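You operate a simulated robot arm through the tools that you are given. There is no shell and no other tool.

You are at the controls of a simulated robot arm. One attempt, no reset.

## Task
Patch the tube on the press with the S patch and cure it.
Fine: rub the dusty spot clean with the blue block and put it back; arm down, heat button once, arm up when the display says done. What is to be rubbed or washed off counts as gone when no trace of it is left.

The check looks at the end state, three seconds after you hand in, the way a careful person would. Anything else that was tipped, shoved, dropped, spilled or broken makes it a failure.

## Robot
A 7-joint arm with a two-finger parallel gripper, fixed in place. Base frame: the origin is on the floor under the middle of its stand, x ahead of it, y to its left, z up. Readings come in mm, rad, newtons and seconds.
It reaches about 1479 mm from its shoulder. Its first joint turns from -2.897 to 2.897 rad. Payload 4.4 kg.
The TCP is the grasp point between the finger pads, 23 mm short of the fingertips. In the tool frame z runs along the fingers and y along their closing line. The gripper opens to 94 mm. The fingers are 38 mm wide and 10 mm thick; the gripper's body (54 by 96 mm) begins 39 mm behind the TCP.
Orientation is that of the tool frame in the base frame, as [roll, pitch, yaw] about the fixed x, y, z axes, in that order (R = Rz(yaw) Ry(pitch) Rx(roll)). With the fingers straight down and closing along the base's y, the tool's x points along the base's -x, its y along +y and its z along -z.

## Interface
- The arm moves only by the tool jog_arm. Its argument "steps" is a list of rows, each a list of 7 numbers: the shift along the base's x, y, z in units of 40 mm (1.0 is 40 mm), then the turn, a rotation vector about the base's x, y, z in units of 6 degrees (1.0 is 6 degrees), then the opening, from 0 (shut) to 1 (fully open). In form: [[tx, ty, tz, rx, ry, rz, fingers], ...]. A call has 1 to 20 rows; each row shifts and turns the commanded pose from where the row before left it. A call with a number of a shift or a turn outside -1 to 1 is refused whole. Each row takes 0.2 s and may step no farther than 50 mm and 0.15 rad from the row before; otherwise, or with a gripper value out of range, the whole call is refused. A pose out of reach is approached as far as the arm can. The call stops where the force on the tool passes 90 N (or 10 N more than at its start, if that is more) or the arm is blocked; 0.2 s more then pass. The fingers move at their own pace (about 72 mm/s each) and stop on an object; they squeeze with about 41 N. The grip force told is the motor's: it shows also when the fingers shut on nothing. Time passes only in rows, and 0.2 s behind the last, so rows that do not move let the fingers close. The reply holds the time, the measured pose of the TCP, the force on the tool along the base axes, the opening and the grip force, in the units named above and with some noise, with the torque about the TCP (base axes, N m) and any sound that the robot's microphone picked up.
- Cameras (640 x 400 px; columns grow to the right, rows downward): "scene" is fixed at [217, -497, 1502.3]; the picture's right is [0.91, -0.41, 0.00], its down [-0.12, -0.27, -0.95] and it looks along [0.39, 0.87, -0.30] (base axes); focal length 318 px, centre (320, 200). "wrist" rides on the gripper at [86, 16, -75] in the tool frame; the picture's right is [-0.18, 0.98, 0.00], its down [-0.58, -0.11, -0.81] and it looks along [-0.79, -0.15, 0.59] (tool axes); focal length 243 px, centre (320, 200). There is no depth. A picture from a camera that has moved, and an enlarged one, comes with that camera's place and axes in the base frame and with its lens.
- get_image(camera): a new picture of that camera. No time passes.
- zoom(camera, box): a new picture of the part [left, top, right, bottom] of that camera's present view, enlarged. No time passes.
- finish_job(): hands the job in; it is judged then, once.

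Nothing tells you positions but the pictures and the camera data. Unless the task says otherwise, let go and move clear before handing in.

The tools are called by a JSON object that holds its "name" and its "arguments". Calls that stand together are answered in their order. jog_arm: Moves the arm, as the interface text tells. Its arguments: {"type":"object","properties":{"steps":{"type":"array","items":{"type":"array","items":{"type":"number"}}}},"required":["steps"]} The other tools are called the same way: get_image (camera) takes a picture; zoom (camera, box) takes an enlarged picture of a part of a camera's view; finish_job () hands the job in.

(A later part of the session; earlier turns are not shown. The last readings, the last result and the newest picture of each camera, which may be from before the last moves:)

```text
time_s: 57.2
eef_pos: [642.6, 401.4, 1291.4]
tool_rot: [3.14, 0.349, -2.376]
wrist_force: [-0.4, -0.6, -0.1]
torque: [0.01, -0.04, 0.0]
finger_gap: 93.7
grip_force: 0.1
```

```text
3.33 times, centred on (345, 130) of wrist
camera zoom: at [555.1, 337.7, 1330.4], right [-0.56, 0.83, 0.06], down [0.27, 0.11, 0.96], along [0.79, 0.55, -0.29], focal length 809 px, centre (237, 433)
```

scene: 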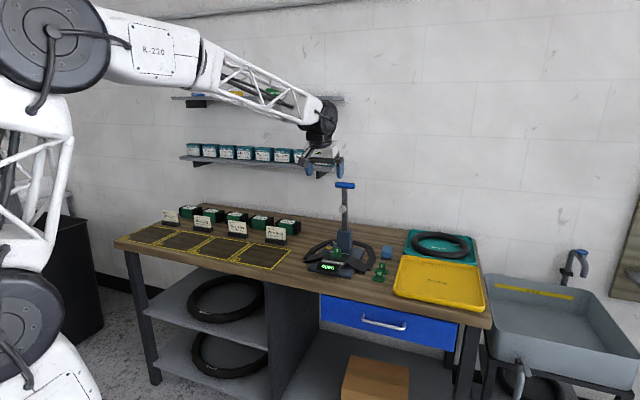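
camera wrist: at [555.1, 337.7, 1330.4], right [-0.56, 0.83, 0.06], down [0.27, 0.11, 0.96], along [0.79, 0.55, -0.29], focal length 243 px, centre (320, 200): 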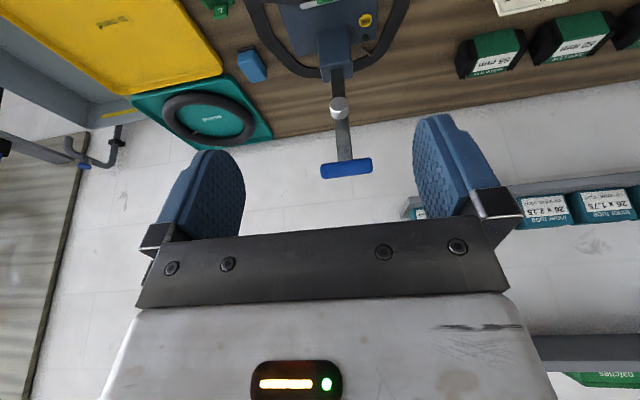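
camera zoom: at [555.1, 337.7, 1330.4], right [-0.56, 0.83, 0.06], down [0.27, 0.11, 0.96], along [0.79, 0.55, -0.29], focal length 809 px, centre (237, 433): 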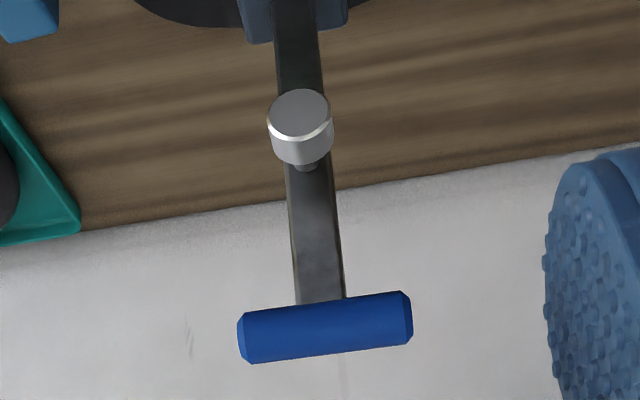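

I put the handle bar at about (depth 980, right 171, z 1180), about 81 mm long. To hold it I need the fingers to close front-to-back, so I'll straighten the tool and turn it 90° while still clear of the lever.

{"name": "jog_arm", "arguments": {"steps": [[0, 0, 0, -0.4615, 0.4813, 0, 1], [0, 0, 0, -0.4615, 0.4813, 0, 1], [0, 0, 0, -0.4615, 0.4813, 0, 1], [0, 0, 0, -0.4615, 0.4813, 0, 1], [0, 0, 0, -0.4615, 0.4813, 0, 1], [0, 0, 0, 0, 0, -0.987, 1], [0, 0, 0, 0, 0, -0.987, 1], [0, 0, 0, 0, 0, -0.987, 1], [0, 0, 0, 0, 0, -0.987, 1], [0, 0, 0, 0, 0, -0.987, 1], [0, 0, 0, 0, 0, -0.987, 1], [0, 0, 0, 0, 0, -0.987, 1], [0, 0, 0, 0, 0, 0, 1]]}}

{"name": "get_image", "arguments": {"camera": "scene"}}

```text
time_s: 60.0
eef_pos: [644.0, 399.6, 1288.7]
tool_rot: [-3.14, 0.0, -3.1]
wrist_force: [0.7, -0.3, 1.2]
torque: [0.04, -0.03, 0.0]
finger_gap: 94.1
grip_force: 0.0
```

```text
taken
```

scene: 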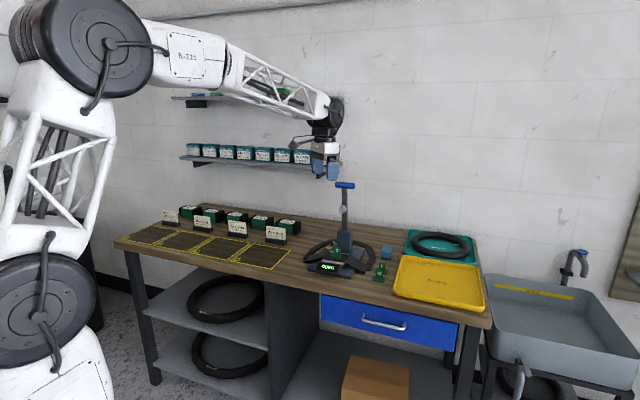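

{"name": "jog_arm", "arguments": {"steps": [[0.53, 0.5345, -0.1, 0, 0, -0.987, 1], [0.53, 0.5345, -0.1, 0, 0, -0.987, 1], [0.53, 0.5345, -0.1, 0, 0, -0.987, 1], [0.53, 0.5345, -0.1, 0, 0, -0.987, 1], [0.53, 0.5345, -0.1, 0, 0, -0.987, 1], [0.53, 0.5345, -0.1, 0, 0, -0.987, 1], [0.53, 0.5345, -0.1, 0, 0, -0.987, 1], [0.53, 0.5345, -0.1, 0, 0, -0.987, 1], [0, 0, 0, 0, 0, 0, 1]]}}

{"name": "get_image", "arguments": {"camera": "wrist"}}

{"name": "get_image", "arguments": {"camera": "scene"}}

```text
time_s: 62.0
eef_pos: [813.3, 572.7, 1256.2]
tool_rot: [3.141, 0.0, 2.356]
wrist_force: [0.7, -0.4, -0.4]
torque: [-0.03, -0.05, 0.01]
finger_gap: 94.0
grip_force: 0.0
```

```text
taken
camera wrist: at [764.3, 643.9, 1329.7], right [0.83, 0.56, 0.0], down [0.33, -0.49, 0.81], along [0.46, -0.67, -0.59], focal length 243 px, centre (320, 200)
```

wrist: 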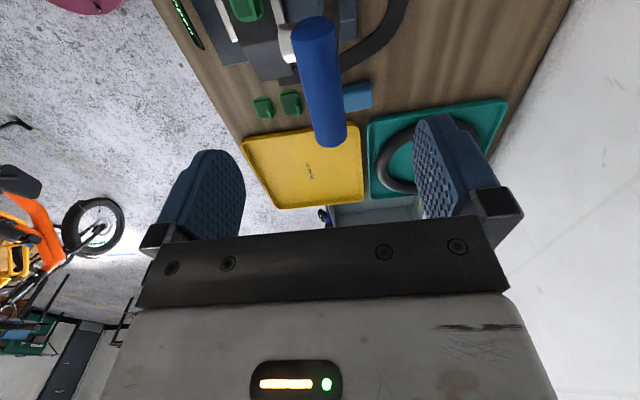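

```text
taken
```

scene: 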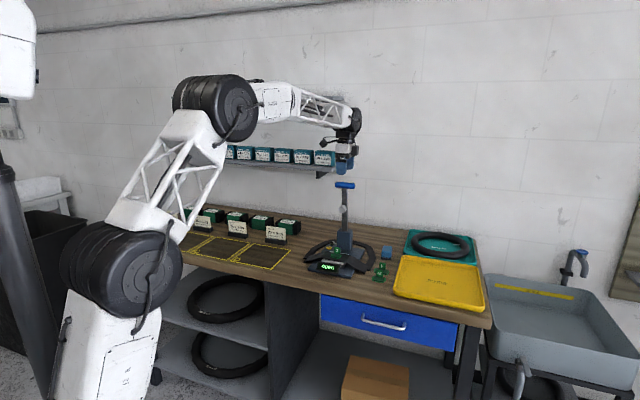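

{"name": "zoom", "arguments": {"camera": "wrist", "box": [240, 0, 400, 160]}}

{"name": "zoom", "arguments": {"camera": "scene", "box": [300, 100, 390, 220]}}

```text
2.50 times, centred on (320, 80) of wrist
camera zoom: at [764.3, 643.9, 1329.7], right [0.83, 0.56, 0.0], down [0.33, -0.49, 0.81], along [0.46, -0.67, -0.59], focal length 606 px, centre (320, 500)
```

zoom: 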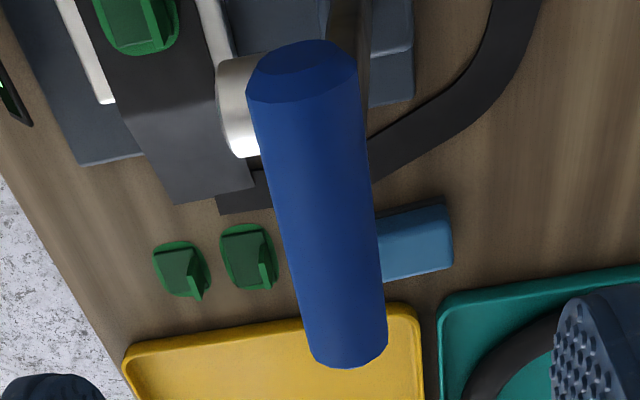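

```text
3.33 times, centred on (345, 160) of scene
camera zoom: at [217.0, -497.0, 1502.3], right [0.91, -0.41, 0.0], down [-0.12, -0.27, -0.95], along [0.39, 0.87, -0.3], focal length 1061 px, centre (237, 333)
```

zoom: 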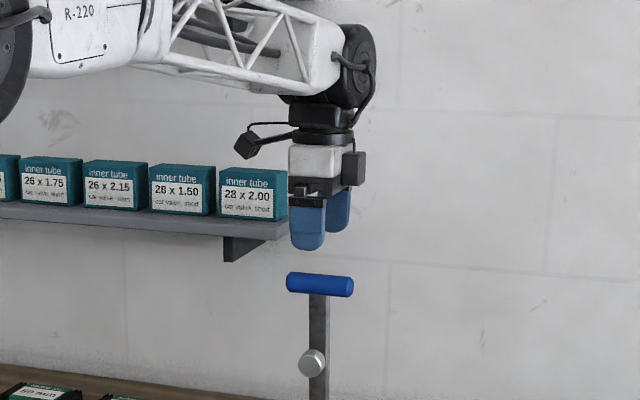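

The bar is directly below the tool, about 2.5 mm further back. I'll lower over it and grip it at the middle.

{"name": "jog_arm", "arguments": {"steps": [[0.053, 0.035, -0.5, 0, 0, 0, 1], [0, 0, -0.6, 0, 0, 0, 1], [0, 0, -0.5, 0, 0, 0, 1], [0, 0, -0.24, 0, 0, 0, 1], [0, 0, 0, 0, 0, 0, 1]]}}

{"name": "get_image", "arguments": {"camera": "wrist"}}

{"name": "zoom", "arguments": {"camera": "scene", "box": [300, 130, 390, 250]}}

```text
time_s: 63.2
eef_pos: [815.9, 573.3, 1183.6]
tool_rot: [3.14, 0.0, 2.357]
wrist_force: [0.1, -0.3, 0.1]
torque: [-0.03, 0.0, -0.05]
finger_gap: 94.0
grip_force: 0.1
```

```text
taken
camera wrist: at [765.5, 645.3, 1257.4], right [0.82, 0.57, 0.0], down [0.33, -0.49, 0.81], along [0.46, -0.66, -0.59], focal length 243 px, centre (320, 200)
```

wrist: 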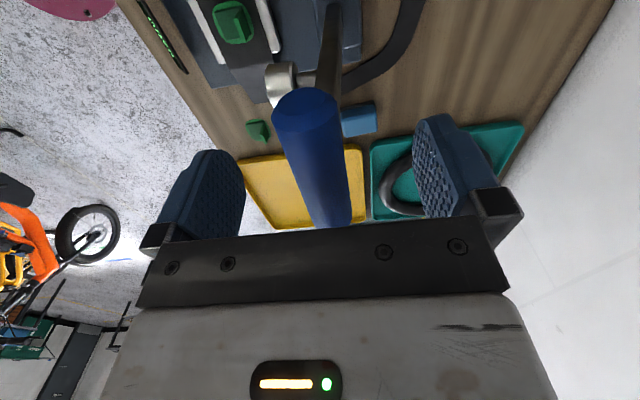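

```text
3.33 times, centred on (345, 190) of scene
camera zoom: at [217.0, -497.0, 1502.3], right [0.91, -0.41, 0.0], down [-0.12, -0.27, -0.95], along [0.39, 0.87, -0.3], focal length 1061 px, centre (237, 233)
```

zoom: 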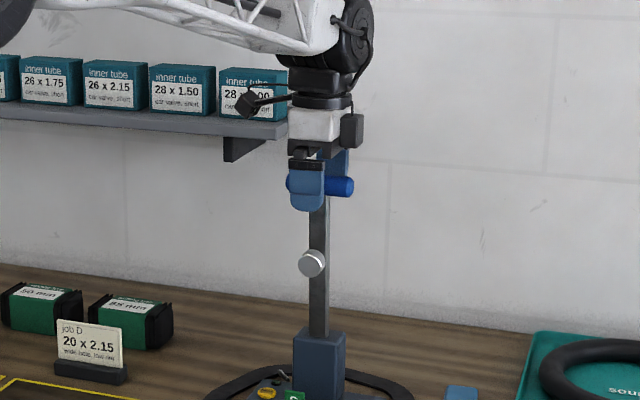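

The bar is between the fingers. Closing on it.

{"name": "jog_arm", "arguments": {"steps": [[0, 0, 0, 0, 0, 0, 0.4], [0, 0, 0, 0, 0, 0, 0.15], [0, 0, 0, 0, 0, 0, 0.15], [0, 0, 0, 0, 0, 0, 0.15], [0, 0, 0, 0, 0, 0, 0.15]]}}

{"name": "get_image", "arguments": {"camera": "wrist"}}

```text
time_s: 64.4
eef_pos: [814.8, 574.6, 1183.7]
tool_rot: [3.141, 0.001, 2.358]
wrist_force: [0.1, 0.0, -0.2]
torque: [-0.06, -0.02, -1.41]
finger_gap: 24.4
grip_force: 45.5
```

```text
taken
camera wrist: at [765.5, 645.3, 1257.5], right [0.82, 0.57, 0.0], down [0.33, -0.49, 0.81], along [0.46, -0.66, -0.59], focal length 243 px, centre (320, 200)
```

wrist: 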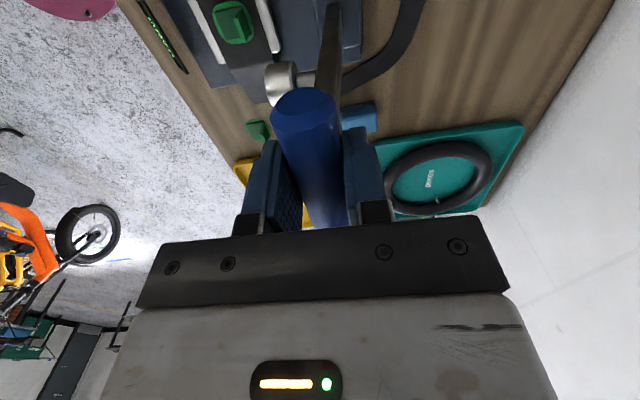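

I have the handle, with a bar of 24.4 mm. The geometry puts the lever pivot near (depth 994, z 976). I'll swing the lever the first 10° along that arc and check the forces.

{"name": "jog_arm", "arguments": {"steps": [[0, 0, 0, 0, 0, -0.17, 0.15], [-0.3147, -0.3147, -0.045, 0.2946, -0.2946, 0, 0.15], [-0.311, -0.311, -0.085, 0.2946, -0.2946, 0, 0.15], [0, 0, 0, 0, 0, 0, 0.15]]}}

{"name": "zoom", "arguments": {"camera": "scene", "box": [290, 130, 400, 290]}}

```text
time_s: 65.4
eef_pos: [791.0, 549.0, 1178.2]
tool_rot: [3.057, 0.0, 2.34]
wrist_force: [-8.4, 11.6, -10.4]
torque: [0.07, 0.35, 1.81]
finger_gap: 24.7
grip_force: 44.8
```

```text
2.50 times, centred on (345, 210) of scene
camera zoom: at [217.0, -497.0, 1502.3], right [0.91, -0.41, 0.0], down [-0.12, -0.27, -0.95], along [0.39, 0.87, -0.3], focal length 796 px, centre (258, 175)
```

zoom: 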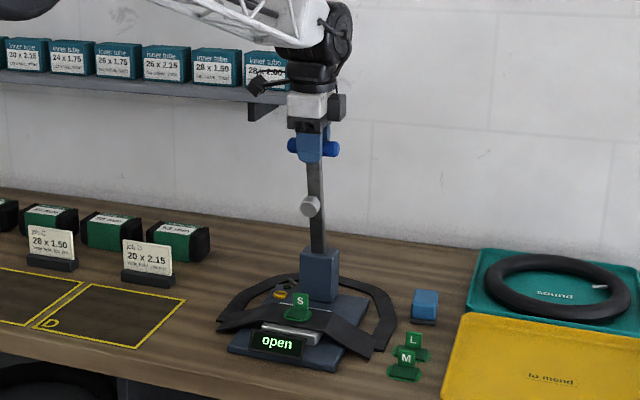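

The lever moves freely with only small side forces. I'll trim the yaw and side offset a little and carry on along the arc.

{"name": "jog_arm", "arguments": {"steps": [[-0.3217, -0.2864, -0.1425, 0.2946, -0.2946, 0.09, 0.15], [-0.2987, -0.2917, -0.1575, 0.2946, -0.2946, 0, 0.15], [0, 0, 0, 0, 0, 0, 0.15]]}}

```text
time_s: 66.2
eef_pos: [766.4, 525.5, 1166.8]
tool_rot: [2.965, -0.002, 2.35]
wrist_force: [-3.4, 3.9, 1.2]
torque: [-0.72, -0.94, 1.53]
finger_gap: 24.4
grip_force: 44.8
```

{"name": "jog_arm", "arguments": {"steps": [[-0.2943, -0.2767, -0.195, 0.2946, -0.2946, 0.05, 0.15], [-0.274, -0.2687, -0.2275, 0.2946, -0.2946, 0, 0.15], [-0.2608, -0.2554, -0.2625, 0.2946, -0.2946, 0, 0.15], [-0.2413, -0.236, -0.2925, 0.2946, -0.2946, 0, 0.15], [0, 0, 0, 0, 0, 0, 0.15]]}}

{"name": "zoom", "arguments": {"camera": "scene", "box": [290, 130, 400, 290]}}

{"name": "get_image", "arguments": {"camera": "wrist"}}

```text
time_s: 67.4
eef_pos: [723.3, 484.1, 1130.4]
tool_rot: [2.789, 0.0, 2.354]
wrist_force: [10.5, -33.3, 26.0]
torque: [-0.11, -1.28, 0.85]
finger_gap: 26.7
grip_force: 44.9
```

```text
2.50 times, centred on (345, 210) of scene
camera zoom: at [217.0, -497.0, 1502.3], right [0.91, -0.41, 0.0], down [-0.12, -0.27, -0.95], along [0.39, 0.87, -0.3], focal length 796 px, centre (258, 175)
```

zoom: 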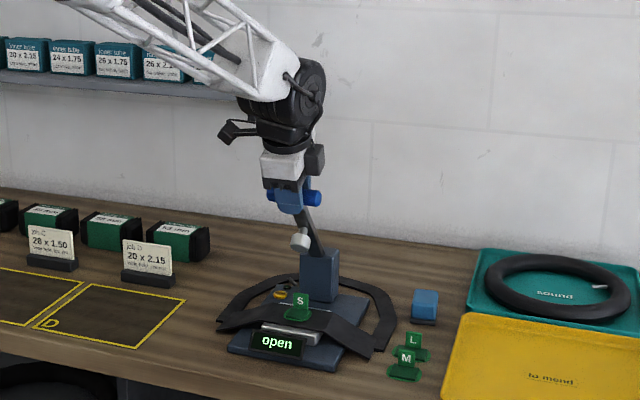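

```text
taken
camera wrist: at [655.0, 535.4, 1204.6], right [0.78, 0.52, 0.34], down [0.14, -0.68, 0.72], along [0.6, -0.51, -0.61], focal length 243 px, centre (320, 200)
```

wrist: 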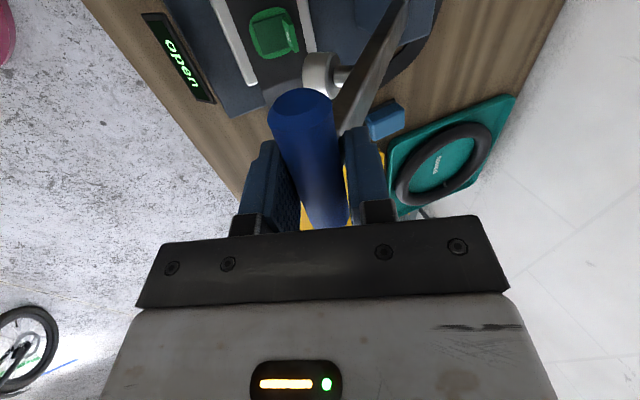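

The lever is about 40° down. The handle is pushing outward slightly, so I'll trim the radius and side offset before going on.

{"name": "jog_arm", "arguments": {"steps": [[0.01, -0.06, 0.04, 0, 0, 0, 0.15], [0, 0, 0, 0, 0, 0, 0.15]]}}

```text
time_s: 68.0
eef_pos: [723.6, 482.7, 1128.9]
tool_rot: [2.792, -0.003, 2.355]
wrist_force: [-6.1, 0.0, 14.7]
torque: [0.88, -1.09, 0.76]
finger_gap: 26.8
grip_force: 44.7
```

{"name": "jog_arm", "arguments": {"steps": [[-0.2387, -0.2387, -0.2975, 0.2946, -0.2946, 0, 0.15], [-0.221, -0.221, -0.3225, 0.2946, -0.2946, 0, 0.15], [0, 0, 0, 0, 0, 0, 0.15]]}}

```text
time_s: 68.8
eef_pos: [703.8, 463.7, 1104.5]
tool_rot: [2.705, -0.004, 2.355]
wrist_force: [7.0, 11.4, -5.4]
torque: [0.18, -1.37, 1.06]
finger_gap: 27.6
grip_force: 45.1
```

{"name": "jog_arm", "arguments": {"steps": [[-0.1856, -0.1856, -0.37, 0.2946, -0.2946, 0, 0.15], [-0.175, -0.175, -0.375, 0.2946, -0.2946, 0, 0.15], [0, 0, 0, 0, 0, 0, 0.15]]}}

{"name": "zoom", "arguments": {"camera": "scene", "box": [290, 150, 400, 290]}}

{"name": "get_image", "arguments": {"camera": "wrist"}}

```text
time_s: 69.6
eef_pos: [689.7, 450.3, 1076.0]
tool_rot: [2.616, -0.003, 2.357]
wrist_force: [-12.0, 9.1, 6.3]
torque: [0.43, -1.04, 0.97]
finger_gap: 28.5
grip_force: 45.3
```

```text
2.86 times, centred on (345, 220) of scene
camera zoom: at [217.0, -497.0, 1502.3], right [0.91, -0.41, 0.0], down [-0.12, -0.27, -0.95], along [0.39, 0.87, -0.3], focal length 909 px, centre (249, 143)
```

zoom: 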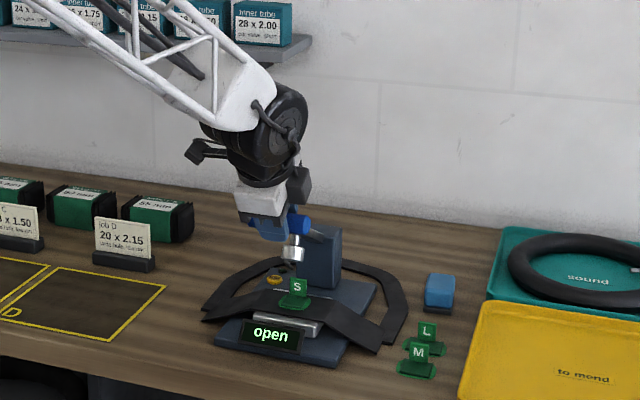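

```text
taken
camera wrist: at [612.5, 492.7, 1147.4], right [0.73, 0.47, 0.49], down [0.06, -0.76, 0.64], along [0.68, -0.44, -0.59], focal length 243 px, centre (320, 200)
```

wrist: 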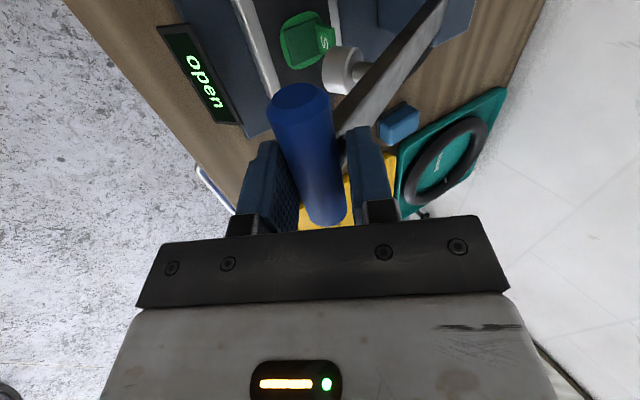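

The rear fingertip is starting to wedge against the lever shaft because the tool lags the lever's rotation. I'll turn the tool faster over the next steps so it catches up.

{"name": "jog_arm", "arguments": {"steps": [[0, 0, 0, 0.8, -0.8, 0, 0.15], [-0.1644, -0.1397, -0.395, 0.8, -0.8, 0, 0.15], [0, 0, 0, 0, 0, 0, 0.15]]}}

```text
time_s: 70.4
eef_pos: [683.3, 443.6, 1059.9]
tool_rot: [2.376, -0.002, 2.353]
wrist_force: [6.3, -32.5, 13.5]
torque: [-0.34, -1.76, -0.32]
finger_gap: 25.1
grip_force: 44.8
```

{"name": "jog_arm", "arguments": {"steps": [[-0.1308, -0.1732, -0.395, 0.589, -0.589, 0, 0.15], [-0.1043, -0.1043, -0.425, 0.589, -0.589, 0, 0.15], [0, 0, 0, 0, 0, 0, 0.15]]}}

{"name": "zoom", "arguments": {"camera": "scene", "box": [290, 170, 400, 290]}}

{"name": "get_image", "arguments": {"camera": "wrist"}}

```text
time_s: 71.2
eef_pos: [673.2, 433.6, 1025.7]
tool_rot: [2.204, -0.004, 2.358]
wrist_force: [11.6, 12.4, -1.1]
torque: [-0.17, -1.53, 0.69]
finger_gap: 24.9
grip_force: 45.3
```

```text
3.33 times, centred on (345, 230) of scene
camera zoom: at [217.0, -497.0, 1502.3], right [0.91, -0.41, 0.0], down [-0.12, -0.27, -0.95], along [0.39, 0.87, -0.3], focal length 1061 px, centre (237, 100)
```

zoom: 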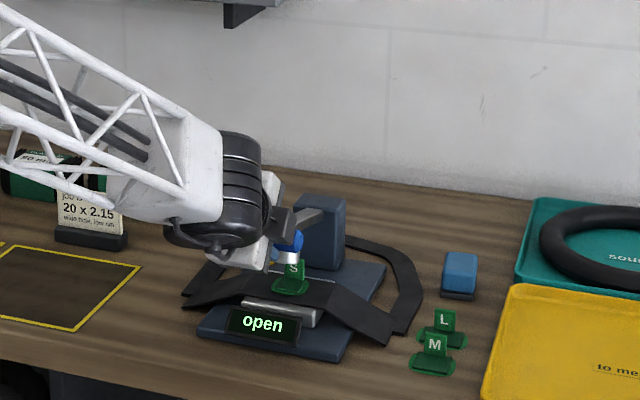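

```text
taken
camera wrist: at [577.0, 457.9, 1083.0], right [0.54, 0.28, 0.79], down [-0.09, -0.92, 0.39], along [0.83, -0.28, -0.47], focal length 243 px, centre (320, 200)
```

wrist: 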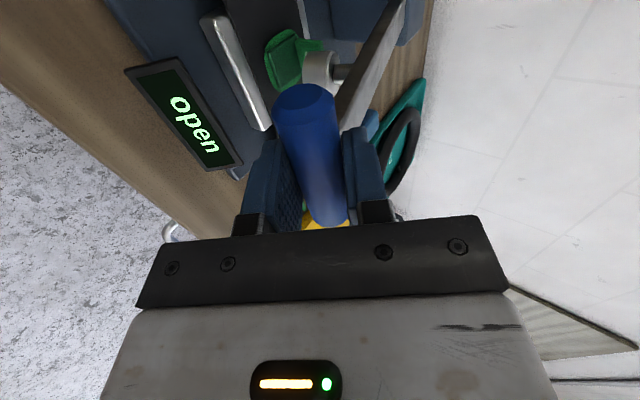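

{"name": "jog_arm", "arguments": {"steps": [[-0.061, -0.061, -0.444, 0.589, -0.589, 0, 0.15], [-0.0548, -0.0548, -0.4425, 0.589, -0.589, 0, 0.15], [0, 0, 0, 0, 0, 0, 0.15]]}}

{"name": "zoom", "arguments": {"camera": "scene", "box": [290, 170, 400, 290]}}

{"name": "get_image", "arguments": {"camera": "wrist"}}

```text
time_s: 72.0
eef_pos: [670.5, 428.9, 990.3]
tool_rot: [2.03, -0.002, 2.357]
wrist_force: [-4.6, 9.5, 0.2]
torque: [0.09, -1.11, 0.92]
finger_gap: 24.6
grip_force: 44.9
```

```text
3.33 times, centred on (345, 230) of scene
camera zoom: at [217.0, -497.0, 1502.3], right [0.91, -0.41, 0.0], down [-0.12, -0.27, -0.95], along [0.39, 0.87, -0.3], focal length 1061 px, centre (237, 100)
```

zoom: 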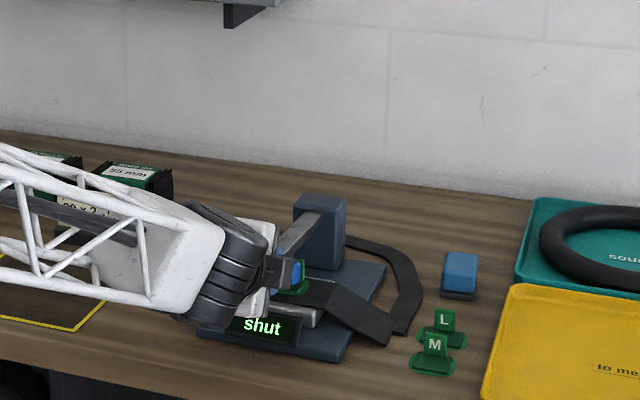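

```text
taken
camera wrist: at [566.5, 445.7, 1037.2], right [0.44, 0.18, 0.88], down [-0.13, -0.96, 0.26], along [0.89, -0.23, -0.4], focal length 243 px, centre (320, 200)
```

wrist: 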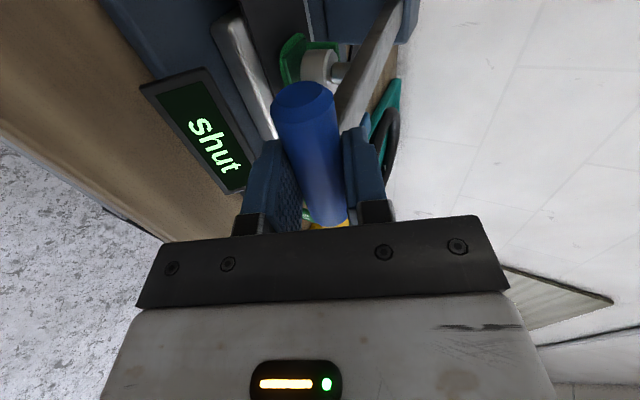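

The display now reads "shut". I'll check whether the foot has reached the patch.

{"name": "zoom", "arguments": {"camera": "wrist", "box": [230, 10, 420, 140]}}

{"name": "zoom", "arguments": {"camera": "scene", "box": [325, 225, 385, 285]}}

```text
3.08 times, centred on (325, 75) of wrist
camera zoom: at [566.5, 445.7, 1037.2], right [0.44, 0.18, 0.88], down [-0.13, -0.96, 0.26], along [0.89, -0.23, -0.4], focal length 746 px, centre (305, 585)
```

zoom: 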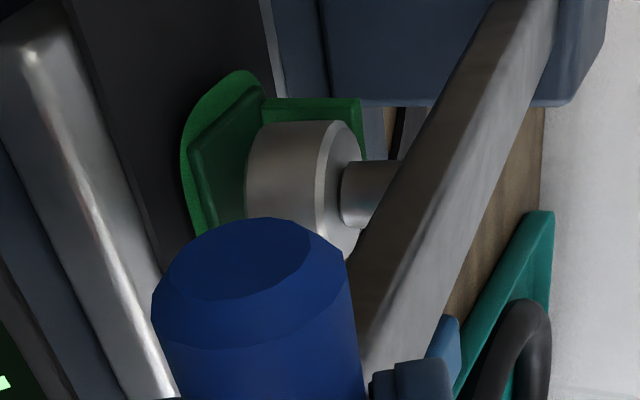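

```text
6.67 times, centred on (355, 255) of scene
camera zoom: at [217.0, -497.0, 1502.3], right [0.91, -0.41, 0.0], down [-0.12, -0.27, -0.95], along [0.39, 0.87, -0.3], focal length 2122 px, centre (87, -167)
```

zoom: 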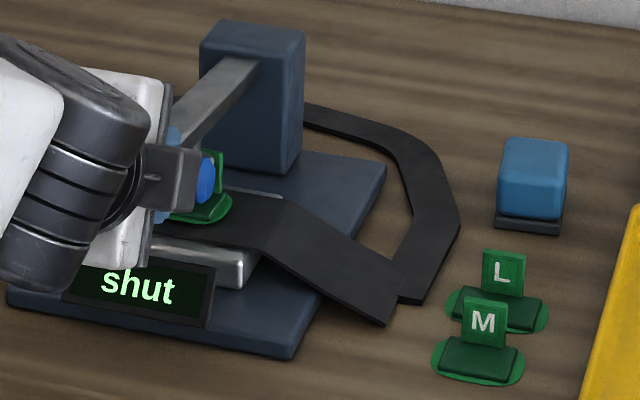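

The foot looks almost on the patch. I'll keep pressing down in small steps until I feel firm resistance.

{"name": "jog_arm", "arguments": {"steps": [[-0.02, 0.0, -0.15, 0.177, -0.177, 0, 0.15], [0, 0, 0, 0, 0, 0, 0.15]]}}

{"name": "jog_arm", "arguments": {"steps": [[-0.008, -0.008, -0.12, 0.177, -0.177, 0, 0.15], [0, 0, 0, 0, 0, 0, 0.15]]}}

```text
time_s: 72.6
eef_pos: [669.4, 428.1, 983.9]
tool_rot: [2.005, -0.002, 2.356]
wrist_force: [7.2, 7.5, 1.0]
torque: [0.04, -1.42, 0.26]
finger_gap: 24.6
grip_force: 44.9
```

```text
time_s: 73.2
eef_pos: [669.0, 426.8, 979.1]
tool_rot: [1.98, -0.001, 2.355]
wrist_force: [-0.4, -8.2, -0.2]
torque: [-0.67, -1.25, 0.36]
finger_gap: 24.4
grip_force: 44.7
```

{"name": "jog_arm", "arguments": {"steps": [[-0.003, -0.003, -0.12, 0.177, -0.177, 0, 0.15], [0, 0, 0, 0, 0, 0, 0.15]]}}

{"name": "jog_arm", "arguments": {"steps": [[0, 0, -0.1, 0.15, -0.15, 0, 0.15], [0, 0, 0, 0, 0, 0, 0.15]]}}

{"name": "zoom", "arguments": {"camera": "wrist", "box": [230, 10, 420, 140]}}

```text
time_s: 73.8
eef_pos: [667.8, 427.8, 975.5]
tool_rot: [1.952, -0.005, 2.357]
wrist_force: [-3.7, -30.1, 1.5]
torque: [-0.69, -1.25, 0.55]
finger_gap: 24.4
grip_force: 45.1
```

```text
time_s: 74.4
eef_pos: [669.4, 427.5, 969.9]
tool_rot: [1.931, -0.002, 2.356]
wrist_force: [0.1, -42.6, 1.8]
torque: [-0.81, -1.49, 0.08]
finger_gap: 24.4
grip_force: 45.4
```

```text
3.08 times, centred on (325, 75) of wrist
camera zoom: at [562.0, 441.9, 1011.4], right [0.38, 0.11, 0.92], down [-0.15, -0.97, 0.18], along [0.91, -0.2, -0.35], focal length 746 px, centre (305, 585)
```

zoom: 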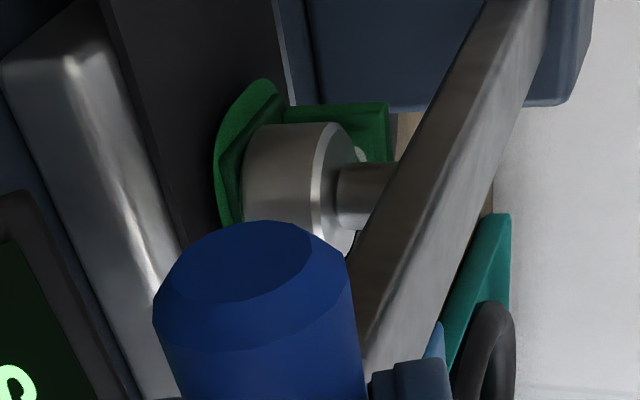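

{"name": "jog_arm", "arguments": {"steps": [[-0.0125, -0.058, -0.05, 0.1, -0.1, 0, 0.15], [0, 0, 0, 0, 0, 0, 0.15]]}}

{"name": "jog_arm", "arguments": {"steps": [[0, 0, -0.075, 0.1, -0.1, 0, 0.15], [0, 0, 0, 0, 0, 0, 0.15]]}}

{"name": "jog_arm", "arguments": {"steps": [[0, 0, -0.075, 0.1, -0.1, 0, 0.15], [0, 0, 0, 0, 0, 0, 0.15]]}}

```text
time_s: 75.0
eef_pos: [667.9, 427.4, 969.5]
tool_rot: [1.915, -0.002, 2.359]
wrist_force: [18.5, 29.3, 2.4]
torque: [-0.88, -1.31, 0.77]
finger_gap: 24.5
grip_force: 44.4
```

```text
time_s: 75.6
eef_pos: [666.7, 426.7, 967.0]
tool_rot: [1.897, -0.002, 2.359]
wrist_force: [-13.4, 34.6, 22.3]
torque: [-0.83, -1.39, 1.03]
finger_gap: 24.2
grip_force: 45.3
```

```text
time_s: 76.2
eef_pos: [667.3, 426.4, 968.0]
tool_rot: [1.881, -0.002, 2.359]
wrist_force: [-20.2, 24.9, 52.6]
torque: [0.43, -0.8, 0.33]
finger_gap: 24.5
grip_force: 44.6
```

The lever is fully down, with firm resistance of about 52 N at the handle. Before I ease off and let go, I'll check the lower finger's clearance to the display.

{"name": "get_image", "arguments": {"camera": "wrist"}}

{"name": "zoom", "arguments": {"camera": "scene", "box": [310, 220, 400, 290]}}

{"name": "zoom", "arguments": {"camera": "wrist", "box": [180, 20, 400, 240]}}

```text
taken
camera wrist: at [560.5, 438.4, 1004.9], right [0.34, 0.08, 0.94], down [-0.15, -0.98, 0.14], along [0.93, -0.19, -0.32], focal length 243 px, centre (320, 200)
```

wrist: 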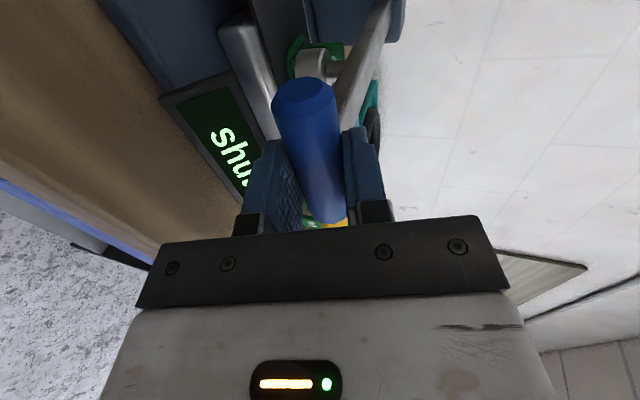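

```text
5.71 times, centred on (355, 255) of scene
camera zoom: at [217.0, -497.0, 1502.3], right [0.91, -0.41, 0.0], down [-0.12, -0.27, -0.95], along [0.39, 0.87, -0.3], focal length 1819 px, centre (120, -114)
```

zoom: 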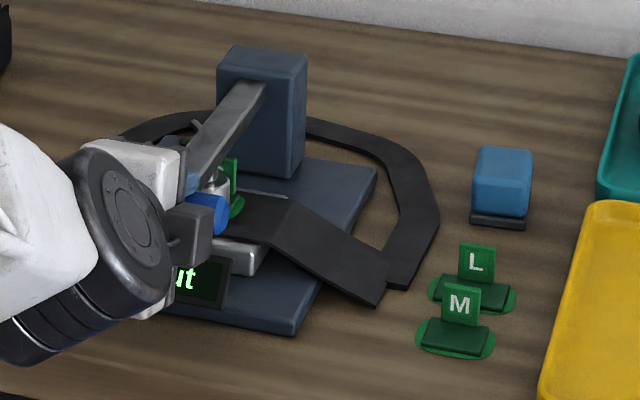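

```text
1.82 times, centred on (290, 130) of wrist
camera zoom: at [560.5, 438.4, 1004.9], right [0.34, 0.08, 0.94], down [-0.15, -0.98, 0.14], along [0.93, -0.19, -0.32], focal length 441 px, centre (374, 327)
```

zoom: 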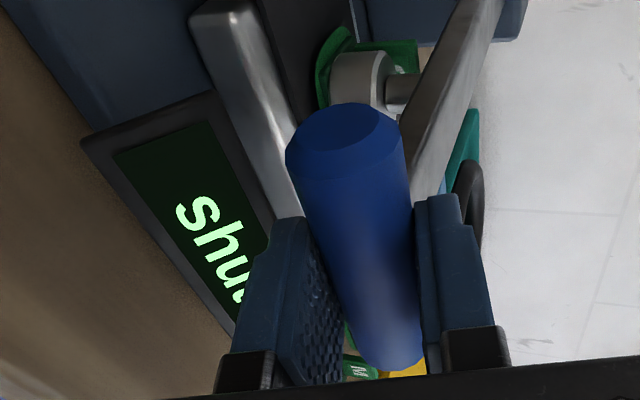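

The foot sits flush on the patch, and the fingers clear the display by about 7–9 mm. I'll ease off the load, open slightly and see whether the lever stays down.

{"name": "jog_arm", "arguments": {"steps": [[-0.023, 0.023, 0.1, 0, 0, 0, 0.15], [0, 0, 0, 0, 0, 0, 0.15]]}}

{"name": "jog_arm", "arguments": {"steps": [[0, 0, 0, 0, 0, 0, 0.35], [0, 0, 0, 0, 0, 0, 0.35], [0, 0, 0, 0, 0, 0, 0.35]]}}

{"name": "zoom", "arguments": {"camera": "wrist", "box": [180, 20, 400, 240]}}

```text
time_s: 76.8
eef_pos: [667.9, 425.7, 967.3]
tool_rot: [1.888, -0.001, 2.357]
wrist_force: [41.1, 22.1, 35.7]
torque: [-0.72, -1.43, 0.57]
finger_gap: 24.3
grip_force: 45.1
```

```text
time_s: 77.6
eef_pos: [665.6, 425.6, 966.0]
tool_rot: [1.888, -0.003, 2.357]
wrist_force: [-0.3, -0.1, -1.0]
torque: [0.03, 0.0, 0.01]
finger_gap: 32.8
grip_force: 0.0
```

```text
1.82 times, centred on (290, 130) of wrist
camera zoom: at [558.7, 438.4, 1003.6], right [0.35, 0.09, 0.93], down [-0.15, -0.98, 0.15], along [0.92, -0.19, -0.33], focal length 441 px, centre (374, 327)
```

zoom: 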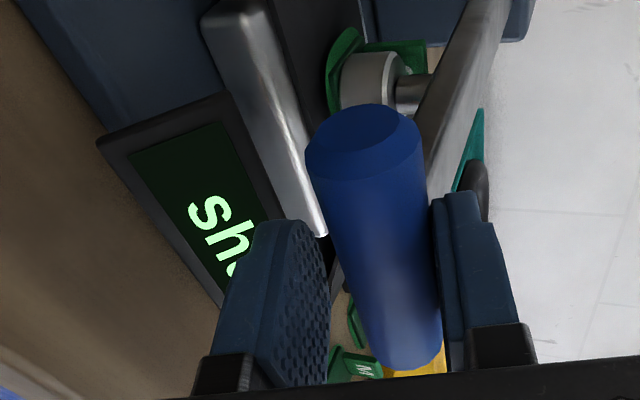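

The lever stays down after release. I'll nudge up to centre the bar in the gap, then pull straight back off the handle.

{"name": "jog_arm", "arguments": {"steps": [[0.01, 0.01, 0.045, 0, 0, 0, 0.35], [-0.17, -0.17, 0.078, 0, 0, 0, 0.35], [-0.5, -0.5, 0.23, 0, 0, 0, 0.35], [-0.67, -0.67, 0.31, 0, 0, 0, 0.35], [-0.4, -0.4, 0.6, 0, 0, 0, 0.35], [0, 0, 0, 0, 0, 0, 0.35]]}}

{"name": "get_image", "arguments": {"camera": "wrist"}}

{"name": "get_image", "arguments": {"camera": "scene"}}

```text
time_s: 79.0
eef_pos: [597.0, 354.6, 1018.3]
tool_rot: [1.887, -0.003, 2.36]
wrist_force: [-0.1, 0.5, 0.3]
torque: [0.04, -0.02, 0.0]
finger_gap: 33.2
grip_force: 0.1
```

```text
taken
camera wrist: at [489.3, 368.6, 1054.8], right [0.35, 0.08, 0.93], down [-0.15, -0.98, 0.15], along [0.93, -0.19, -0.33], focal length 243 px, centre (320, 200)
```

wrist: 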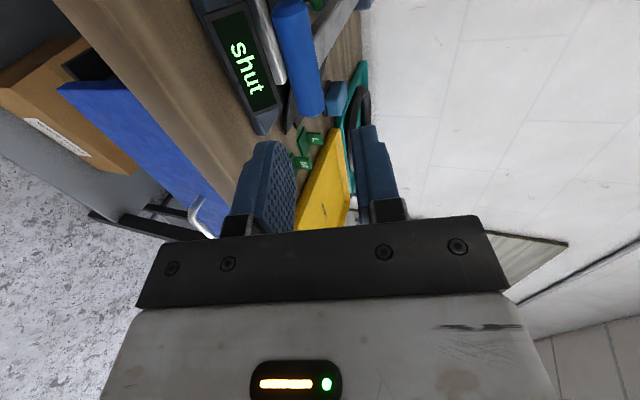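

```text
taken
```

scene: 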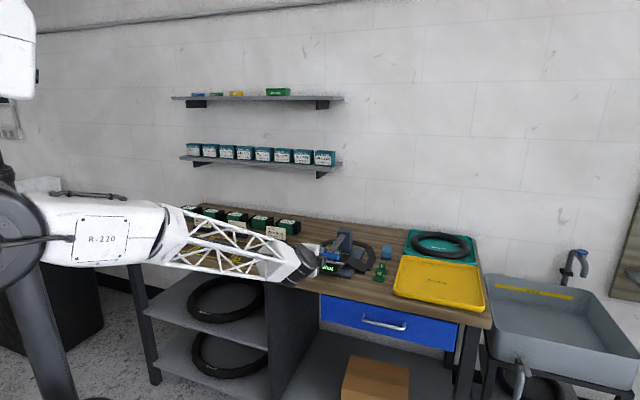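

The display still says "shut" and the lever is staying down. I'll straighten the tool to vertical, close the fingers and move up over to the heat button.

{"name": "jog_arm", "arguments": {"steps": [[0, 0, 0.9, -0.708, 0.708, 0, 0.35], [0, 0, 0.9, -0.708, 0.708, 0, 0.35], [0, 0, 0.9, -0.708, 0.708, 0, 0.35], [0, 0, 0.9, -0.708, 0.708, 0, 0.35], [0.3975, 0.685, -0.22, -0.708, 0.708, 0, 0.35], [0.3975, 0.685, -0.22, -0.708, 0.708, 0, 0.35], [0.3975, 0.685, -0.22, -0.708, 0.708, 0, 0.35], [0.3975, 0.685, -0.22, -0.708, 0.708, 0, 0.35], [0.3975, 0.685, -0.22, -0.708, 0.708, 0, 0.2], [0.3975, 0.685, -0.22, -0.708, 0.708, 0, 0.1], [0.3975, 0.685, -0.22, -0.708, 0.708, 0, 0], [0.3975, 0.685, -0.22, -0.708, 0.708, 0, 0], [0, 0, 0, 0, 0, 0, 0]]}}

{"name": "get_image", "arguments": {"camera": "wrist"}}

{"name": "zoom", "arguments": {"camera": "scene", "box": [290, 170, 400, 290]}}

```text
time_s: 81.8
eef_pos: [725.6, 576.4, 1091.0]
tool_rot: [-3.136, -0.002, 2.355]
wrist_force: [0.8, 0.2, 0.0]
torque: [0.02, 0.02, 0.01]
finger_gap: 0.0
grip_force: 41.4
```

```text
taken
camera wrist: at [677.4, 648.5, 1164.9], right [0.83, 0.56, -0.01], down [0.34, -0.49, 0.81], along [0.45, -0.67, -0.59], focal length 243 px, centre (320, 200)
```

wrist: 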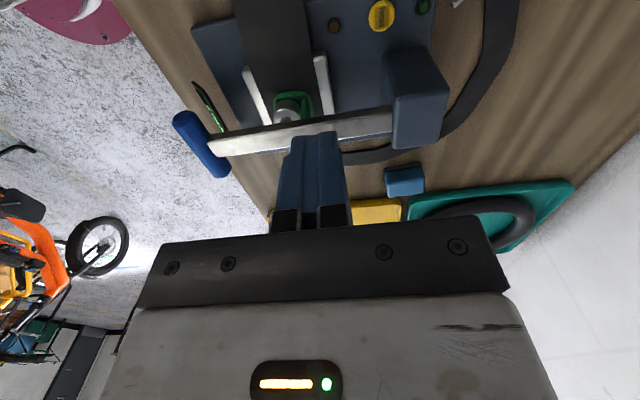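

```text
3.33 times, centred on (345, 230) of scene
camera zoom: at [217.0, -497.0, 1502.3], right [0.91, -0.41, 0.0], down [-0.12, -0.27, -0.95], along [0.39, 0.87, -0.3], focal length 1061 px, centre (237, 100)
```

zoom: 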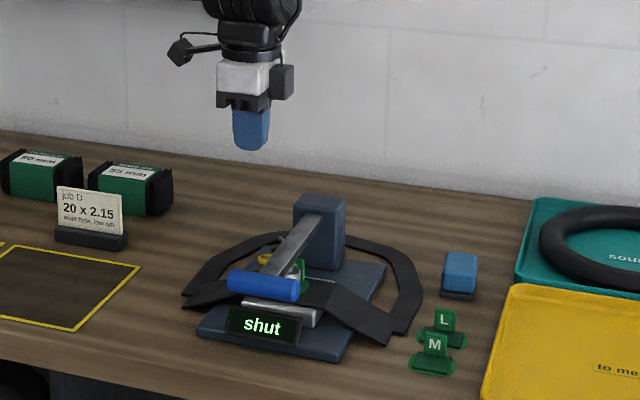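

The lever is down and the display reads "shut". I'll move over the yellow heat button and measure its exact position.

{"name": "jog_arm", "arguments": {"steps": [[0.44, 0.44, -0.4, 0, 0, 0, 0], [0.44, 0.44, -0.4, 0, 0, 0, 0], [0, 0, 0, 0, 0, 0, 0]]}}

{"name": "get_image", "arguments": {"camera": "wrist"}}

{"name": "zoom", "arguments": {"camera": "wrist", "box": [250, 0, 410, 140]}}

{"name": "zoom", "arguments": {"camera": "scene", "box": [310, 200, 380, 270]}}

```text
time_s: 82.6
eef_pos: [760.8, 610.4, 1059.8]
tool_rot: [-3.138, -0.002, 2.354]
wrist_force: [0.3, -0.6, -0.5]
torque: [-0.02, 0.01, 0.0]
finger_gap: 0.1
grip_force: 41.0
```

```text
taken
camera wrist: at [712.5, 683.2, 1133.5], right [0.83, 0.56, 0.0], down [0.34, -0.49, 0.81], along [0.45, -0.67, -0.59], focal length 243 px, centre (320, 200)
```

wrist: 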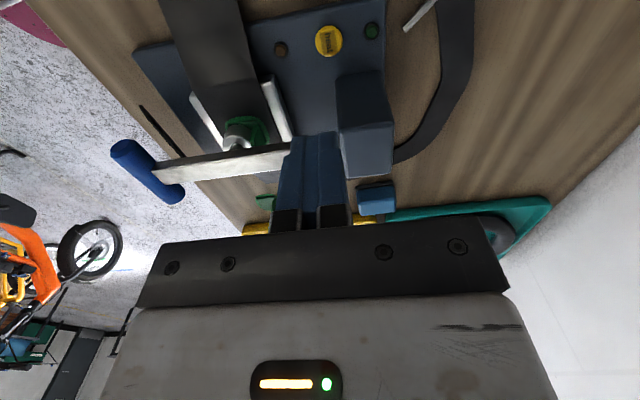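

```text
2.86 times, centred on (330, 70) of wrist
camera zoom: at [712.5, 683.2, 1133.5], right [0.83, 0.56, 0.0], down [0.34, -0.49, 0.81], along [0.45, -0.67, -0.59], focal length 693 px, centre (291, 571)
```

zoom: 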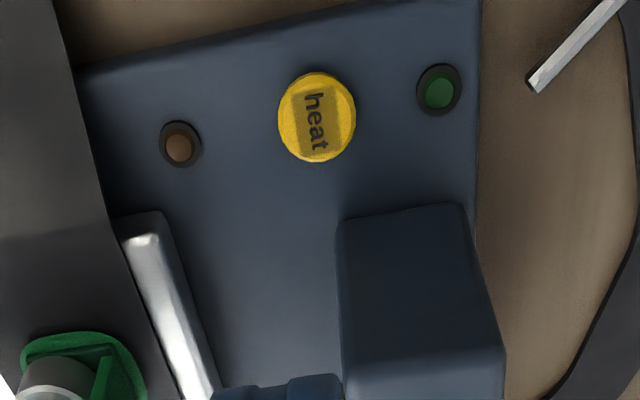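

```text
5.71 times, centred on (345, 235) of scene
camera zoom: at [217.0, -497.0, 1502.3], right [0.91, -0.41, 0.0], down [-0.12, -0.27, -0.95], along [0.39, 0.87, -0.3], focal length 1819 px, centre (177, 0)
```

zoom: 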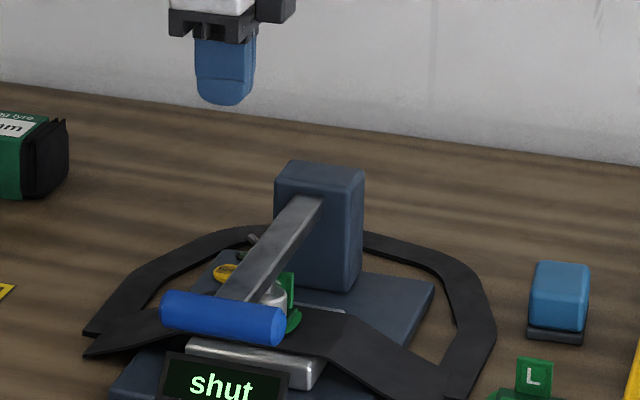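

The heat button lies about 8 mm behind the tool at (depth ≈977, right ≈105). I'll line up and drop to just above it.

{"name": "jog_arm", "arguments": {"steps": [[0.106, 0.184, -0.6, 0, 0, 0, 0], [0, 0, -0.8, 0, 0, 0, 0], [0, 0, -0.8, 0, 0, 0, 0], [0, 0, -0.55, 0, 0, 0, 0], [0, 0, 0, 0, 0, 0, 0]]}}

{"name": "get_image", "arguments": {"camera": "wrist"}}

{"name": "zoom", "arguments": {"camera": "wrist", "box": [240, 60, 400, 200]}}

{"name": "zoom", "arguments": {"camera": "scene", "box": [310, 210, 380, 280]}}

```text
time_s: 83.8
eef_pos: [765.5, 619.3, 949.6]
tool_rot: [-3.138, -0.002, 2.354]
wrist_force: [-0.1, -0.3, 0.4]
torque: [0.03, 0.01, -0.02]
finger_gap: 0.1
grip_force: 40.8
```

```text
taken
camera wrist: at [716.1, 690.3, 1023.0], right [0.83, 0.56, 0.0], down [0.34, -0.49, 0.81], along [0.45, -0.67, -0.59], focal length 243 px, centre (320, 200)
```

wrist: 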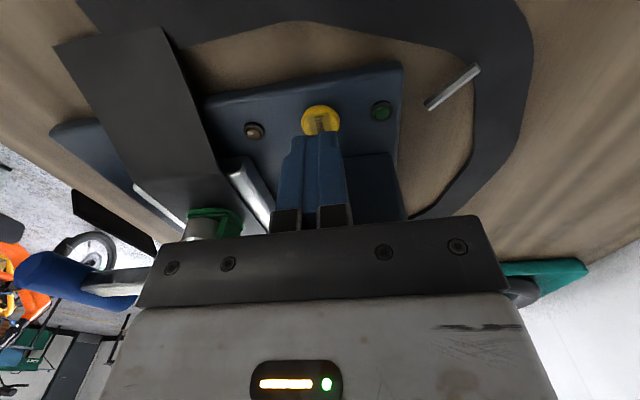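

```text
2.86 times, centred on (320, 130) of wrist
camera zoom: at [716.1, 690.3, 1023.0], right [0.83, 0.56, 0.0], down [0.34, -0.49, 0.81], along [0.45, -0.67, -0.59], focal length 693 px, centre (320, 400)
```

zoom: 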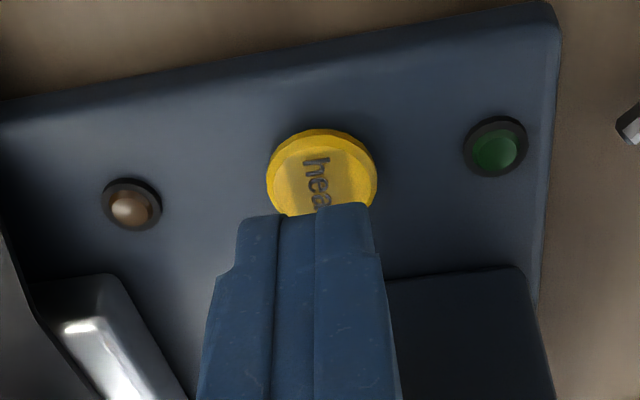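

```text
5.71 times, centred on (345, 245) of scene
camera zoom: at [217.0, -497.0, 1502.3], right [0.91, -0.41, 0.0], down [-0.12, -0.27, -0.95], along [0.39, 0.87, -0.3], focal length 1819 px, centre (177, -57)
```

zoom: 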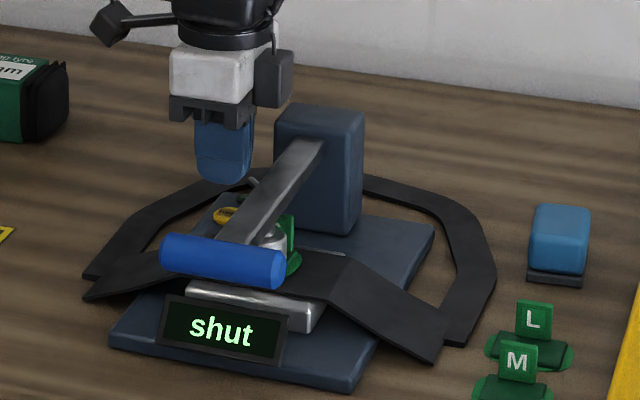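

The fingertip is aligned over the button. I'll go down in small steps, watching force and sound for a single press.

{"name": "jog_arm", "arguments": {"steps": [[0, 0, -0.3, 0, 0, 0, 0], [0, 0, -0.1, 0, 0, 0, 0], [0, 0, 0, 0, 0, 0, 0]]}}

{"name": "zoom", "arguments": {"camera": "wrist", "box": [240, 60, 400, 200]}}

```text
time_s: 84.6
eef_pos: [765.4, 618.1, 935.4]
tool_rot: [-3.139, -0.002, 2.355]
wrist_force: [-7.7, -2.9, 9.7]
torque: [-0.09, -0.7, -0.25]
finger_gap: 0.0
grip_force: 40.6
```

```text
2.86 times, centred on (320, 130) of wrist
camera zoom: at [716.5, 690.1, 1007.8], right [0.83, 0.56, 0.0], down [0.34, -0.49, 0.81], along [0.45, -0.67, -0.59], focal length 693 px, centre (320, 400)
```

zoom: 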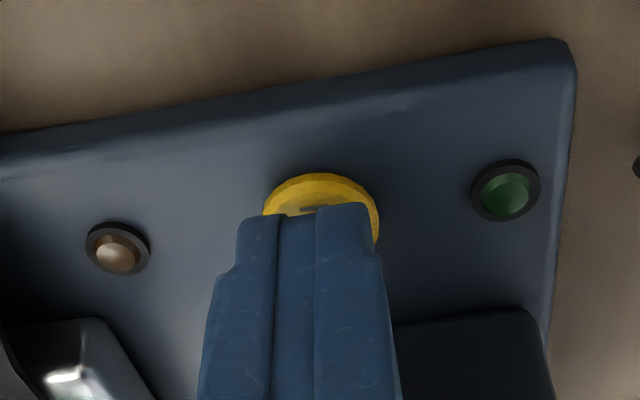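

The contact at z 935 isn't the button. The torque shows it's the box on the gripper's far side touching the press housing, lightly (~10 N). I'll back straight up and lean the tool 30° away from the housing before pressing.

{"name": "jog_arm", "arguments": {"steps": [[0, 0, 0.5, 0, 0, 0, 0], [0, 0, 0.5, 0, 0, 0, 0], [0, 0, 0.5, 0, 0, 0, 0], [0, 0, 0, -0.707, -0.707, 0, 0], [0, 0, 0, -0.707, -0.707, 0, 0], [0, 0, 0, -0.707, -0.707, 0, 0], [0, 0, 0, -0.707, -0.707, 0, 0], [0.062, -0.062, 0, -0.707, -0.707, 0, 0], [0, 0, 0, 0, 0, 0, 0]]}}

{"name": "get_image", "arguments": {"camera": "wrist"}}

{"name": "zoom", "arguments": {"camera": "scene", "box": [300, 190, 390, 290]}}

```text
time_s: 86.6
eef_pos: [766.2, 616.0, 994.0]
tool_rot: [-3.138, 0.523, 2.355]
wrist_force: [0.8, -0.4, 0.9]
torque: [0.02, 0.01, 0.0]
finger_gap: 0.0
grip_force: 40.9
```

```text
taken
camera wrist: at [699.5, 705.7, 1014.0], right [0.81, 0.58, 0.09], down [0.0, -0.15, 0.99], along [0.59, -0.8, -0.12], focal length 243 px, centre (320, 200)
```

wrist: 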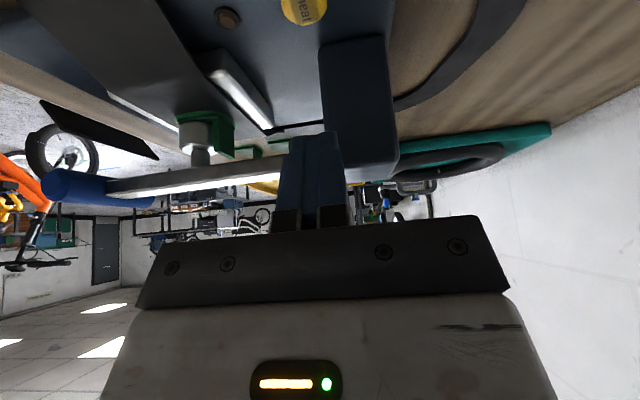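

```text
4.00 times, centred on (345, 240) of scene
camera zoom: at [217.0, -497.0, 1502.3], right [0.91, -0.41, 0.0], down [-0.12, -0.27, -0.95], along [0.39, 0.87, -0.3], focal length 1273 px, centre (220, 40)
```

zoom: 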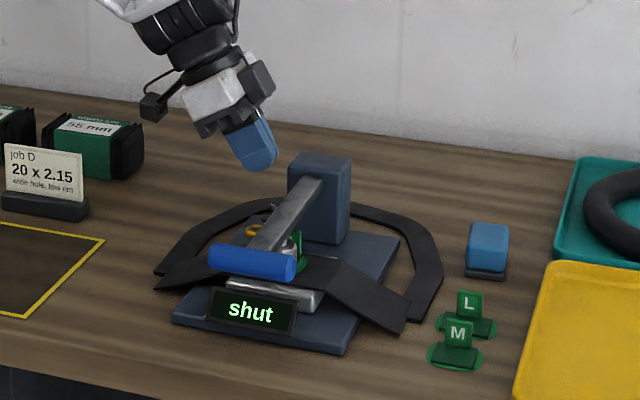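

Well clear of the housing now. I'll descend toward the button again with the leaned tool.

{"name": "jog_arm", "arguments": {"steps": [[0, 0, -0.5, 0, 0, 0, 0], [0, 0, -0.5, 0, 0, 0, 0], [0, 0, -0.2, 0, 0, 0, 0], [0, 0, 0, 0, 0, 0, 0]]}}

{"name": "get_image", "arguments": {"camera": "wrist"}}

{"name": "zoom", "arguments": {"camera": "scene", "box": [310, 215, 370, 275]}}

```text
time_s: 87.6
eef_pos: [766.9, 616.6, 945.5]
tool_rot: [-3.141, 0.521, 2.354]
wrist_force: [0.2, -0.9, 0.1]
torque: [-0.02, 0.02, 0.0]
finger_gap: 0.1
grip_force: 40.9
```

```text
taken
camera wrist: at [699.5, 706.7, 966.1], right [0.81, 0.58, 0.09], down [0.0, -0.15, 0.99], along [0.59, -0.8, -0.12], focal length 243 px, centre (320, 200)
```

wrist: 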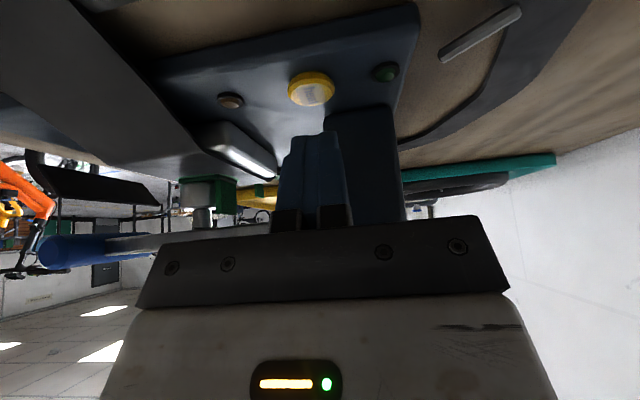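

```text
6.67 times, centred on (340, 245) of scene
camera zoom: at [217.0, -497.0, 1502.3], right [0.91, -0.41, 0.0], down [-0.12, -0.27, -0.95], along [0.39, 0.87, -0.3], focal length 2122 px, centre (187, -100)
```

zoom: 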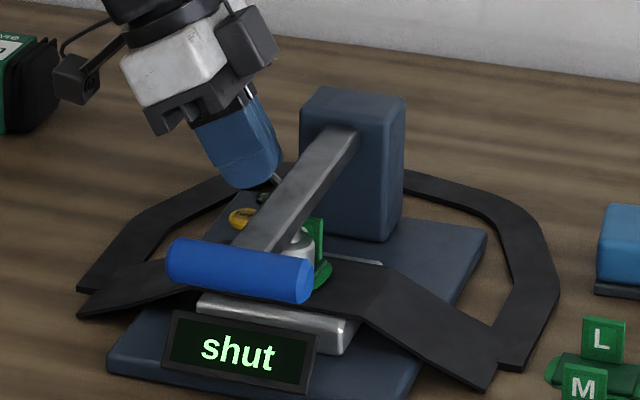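

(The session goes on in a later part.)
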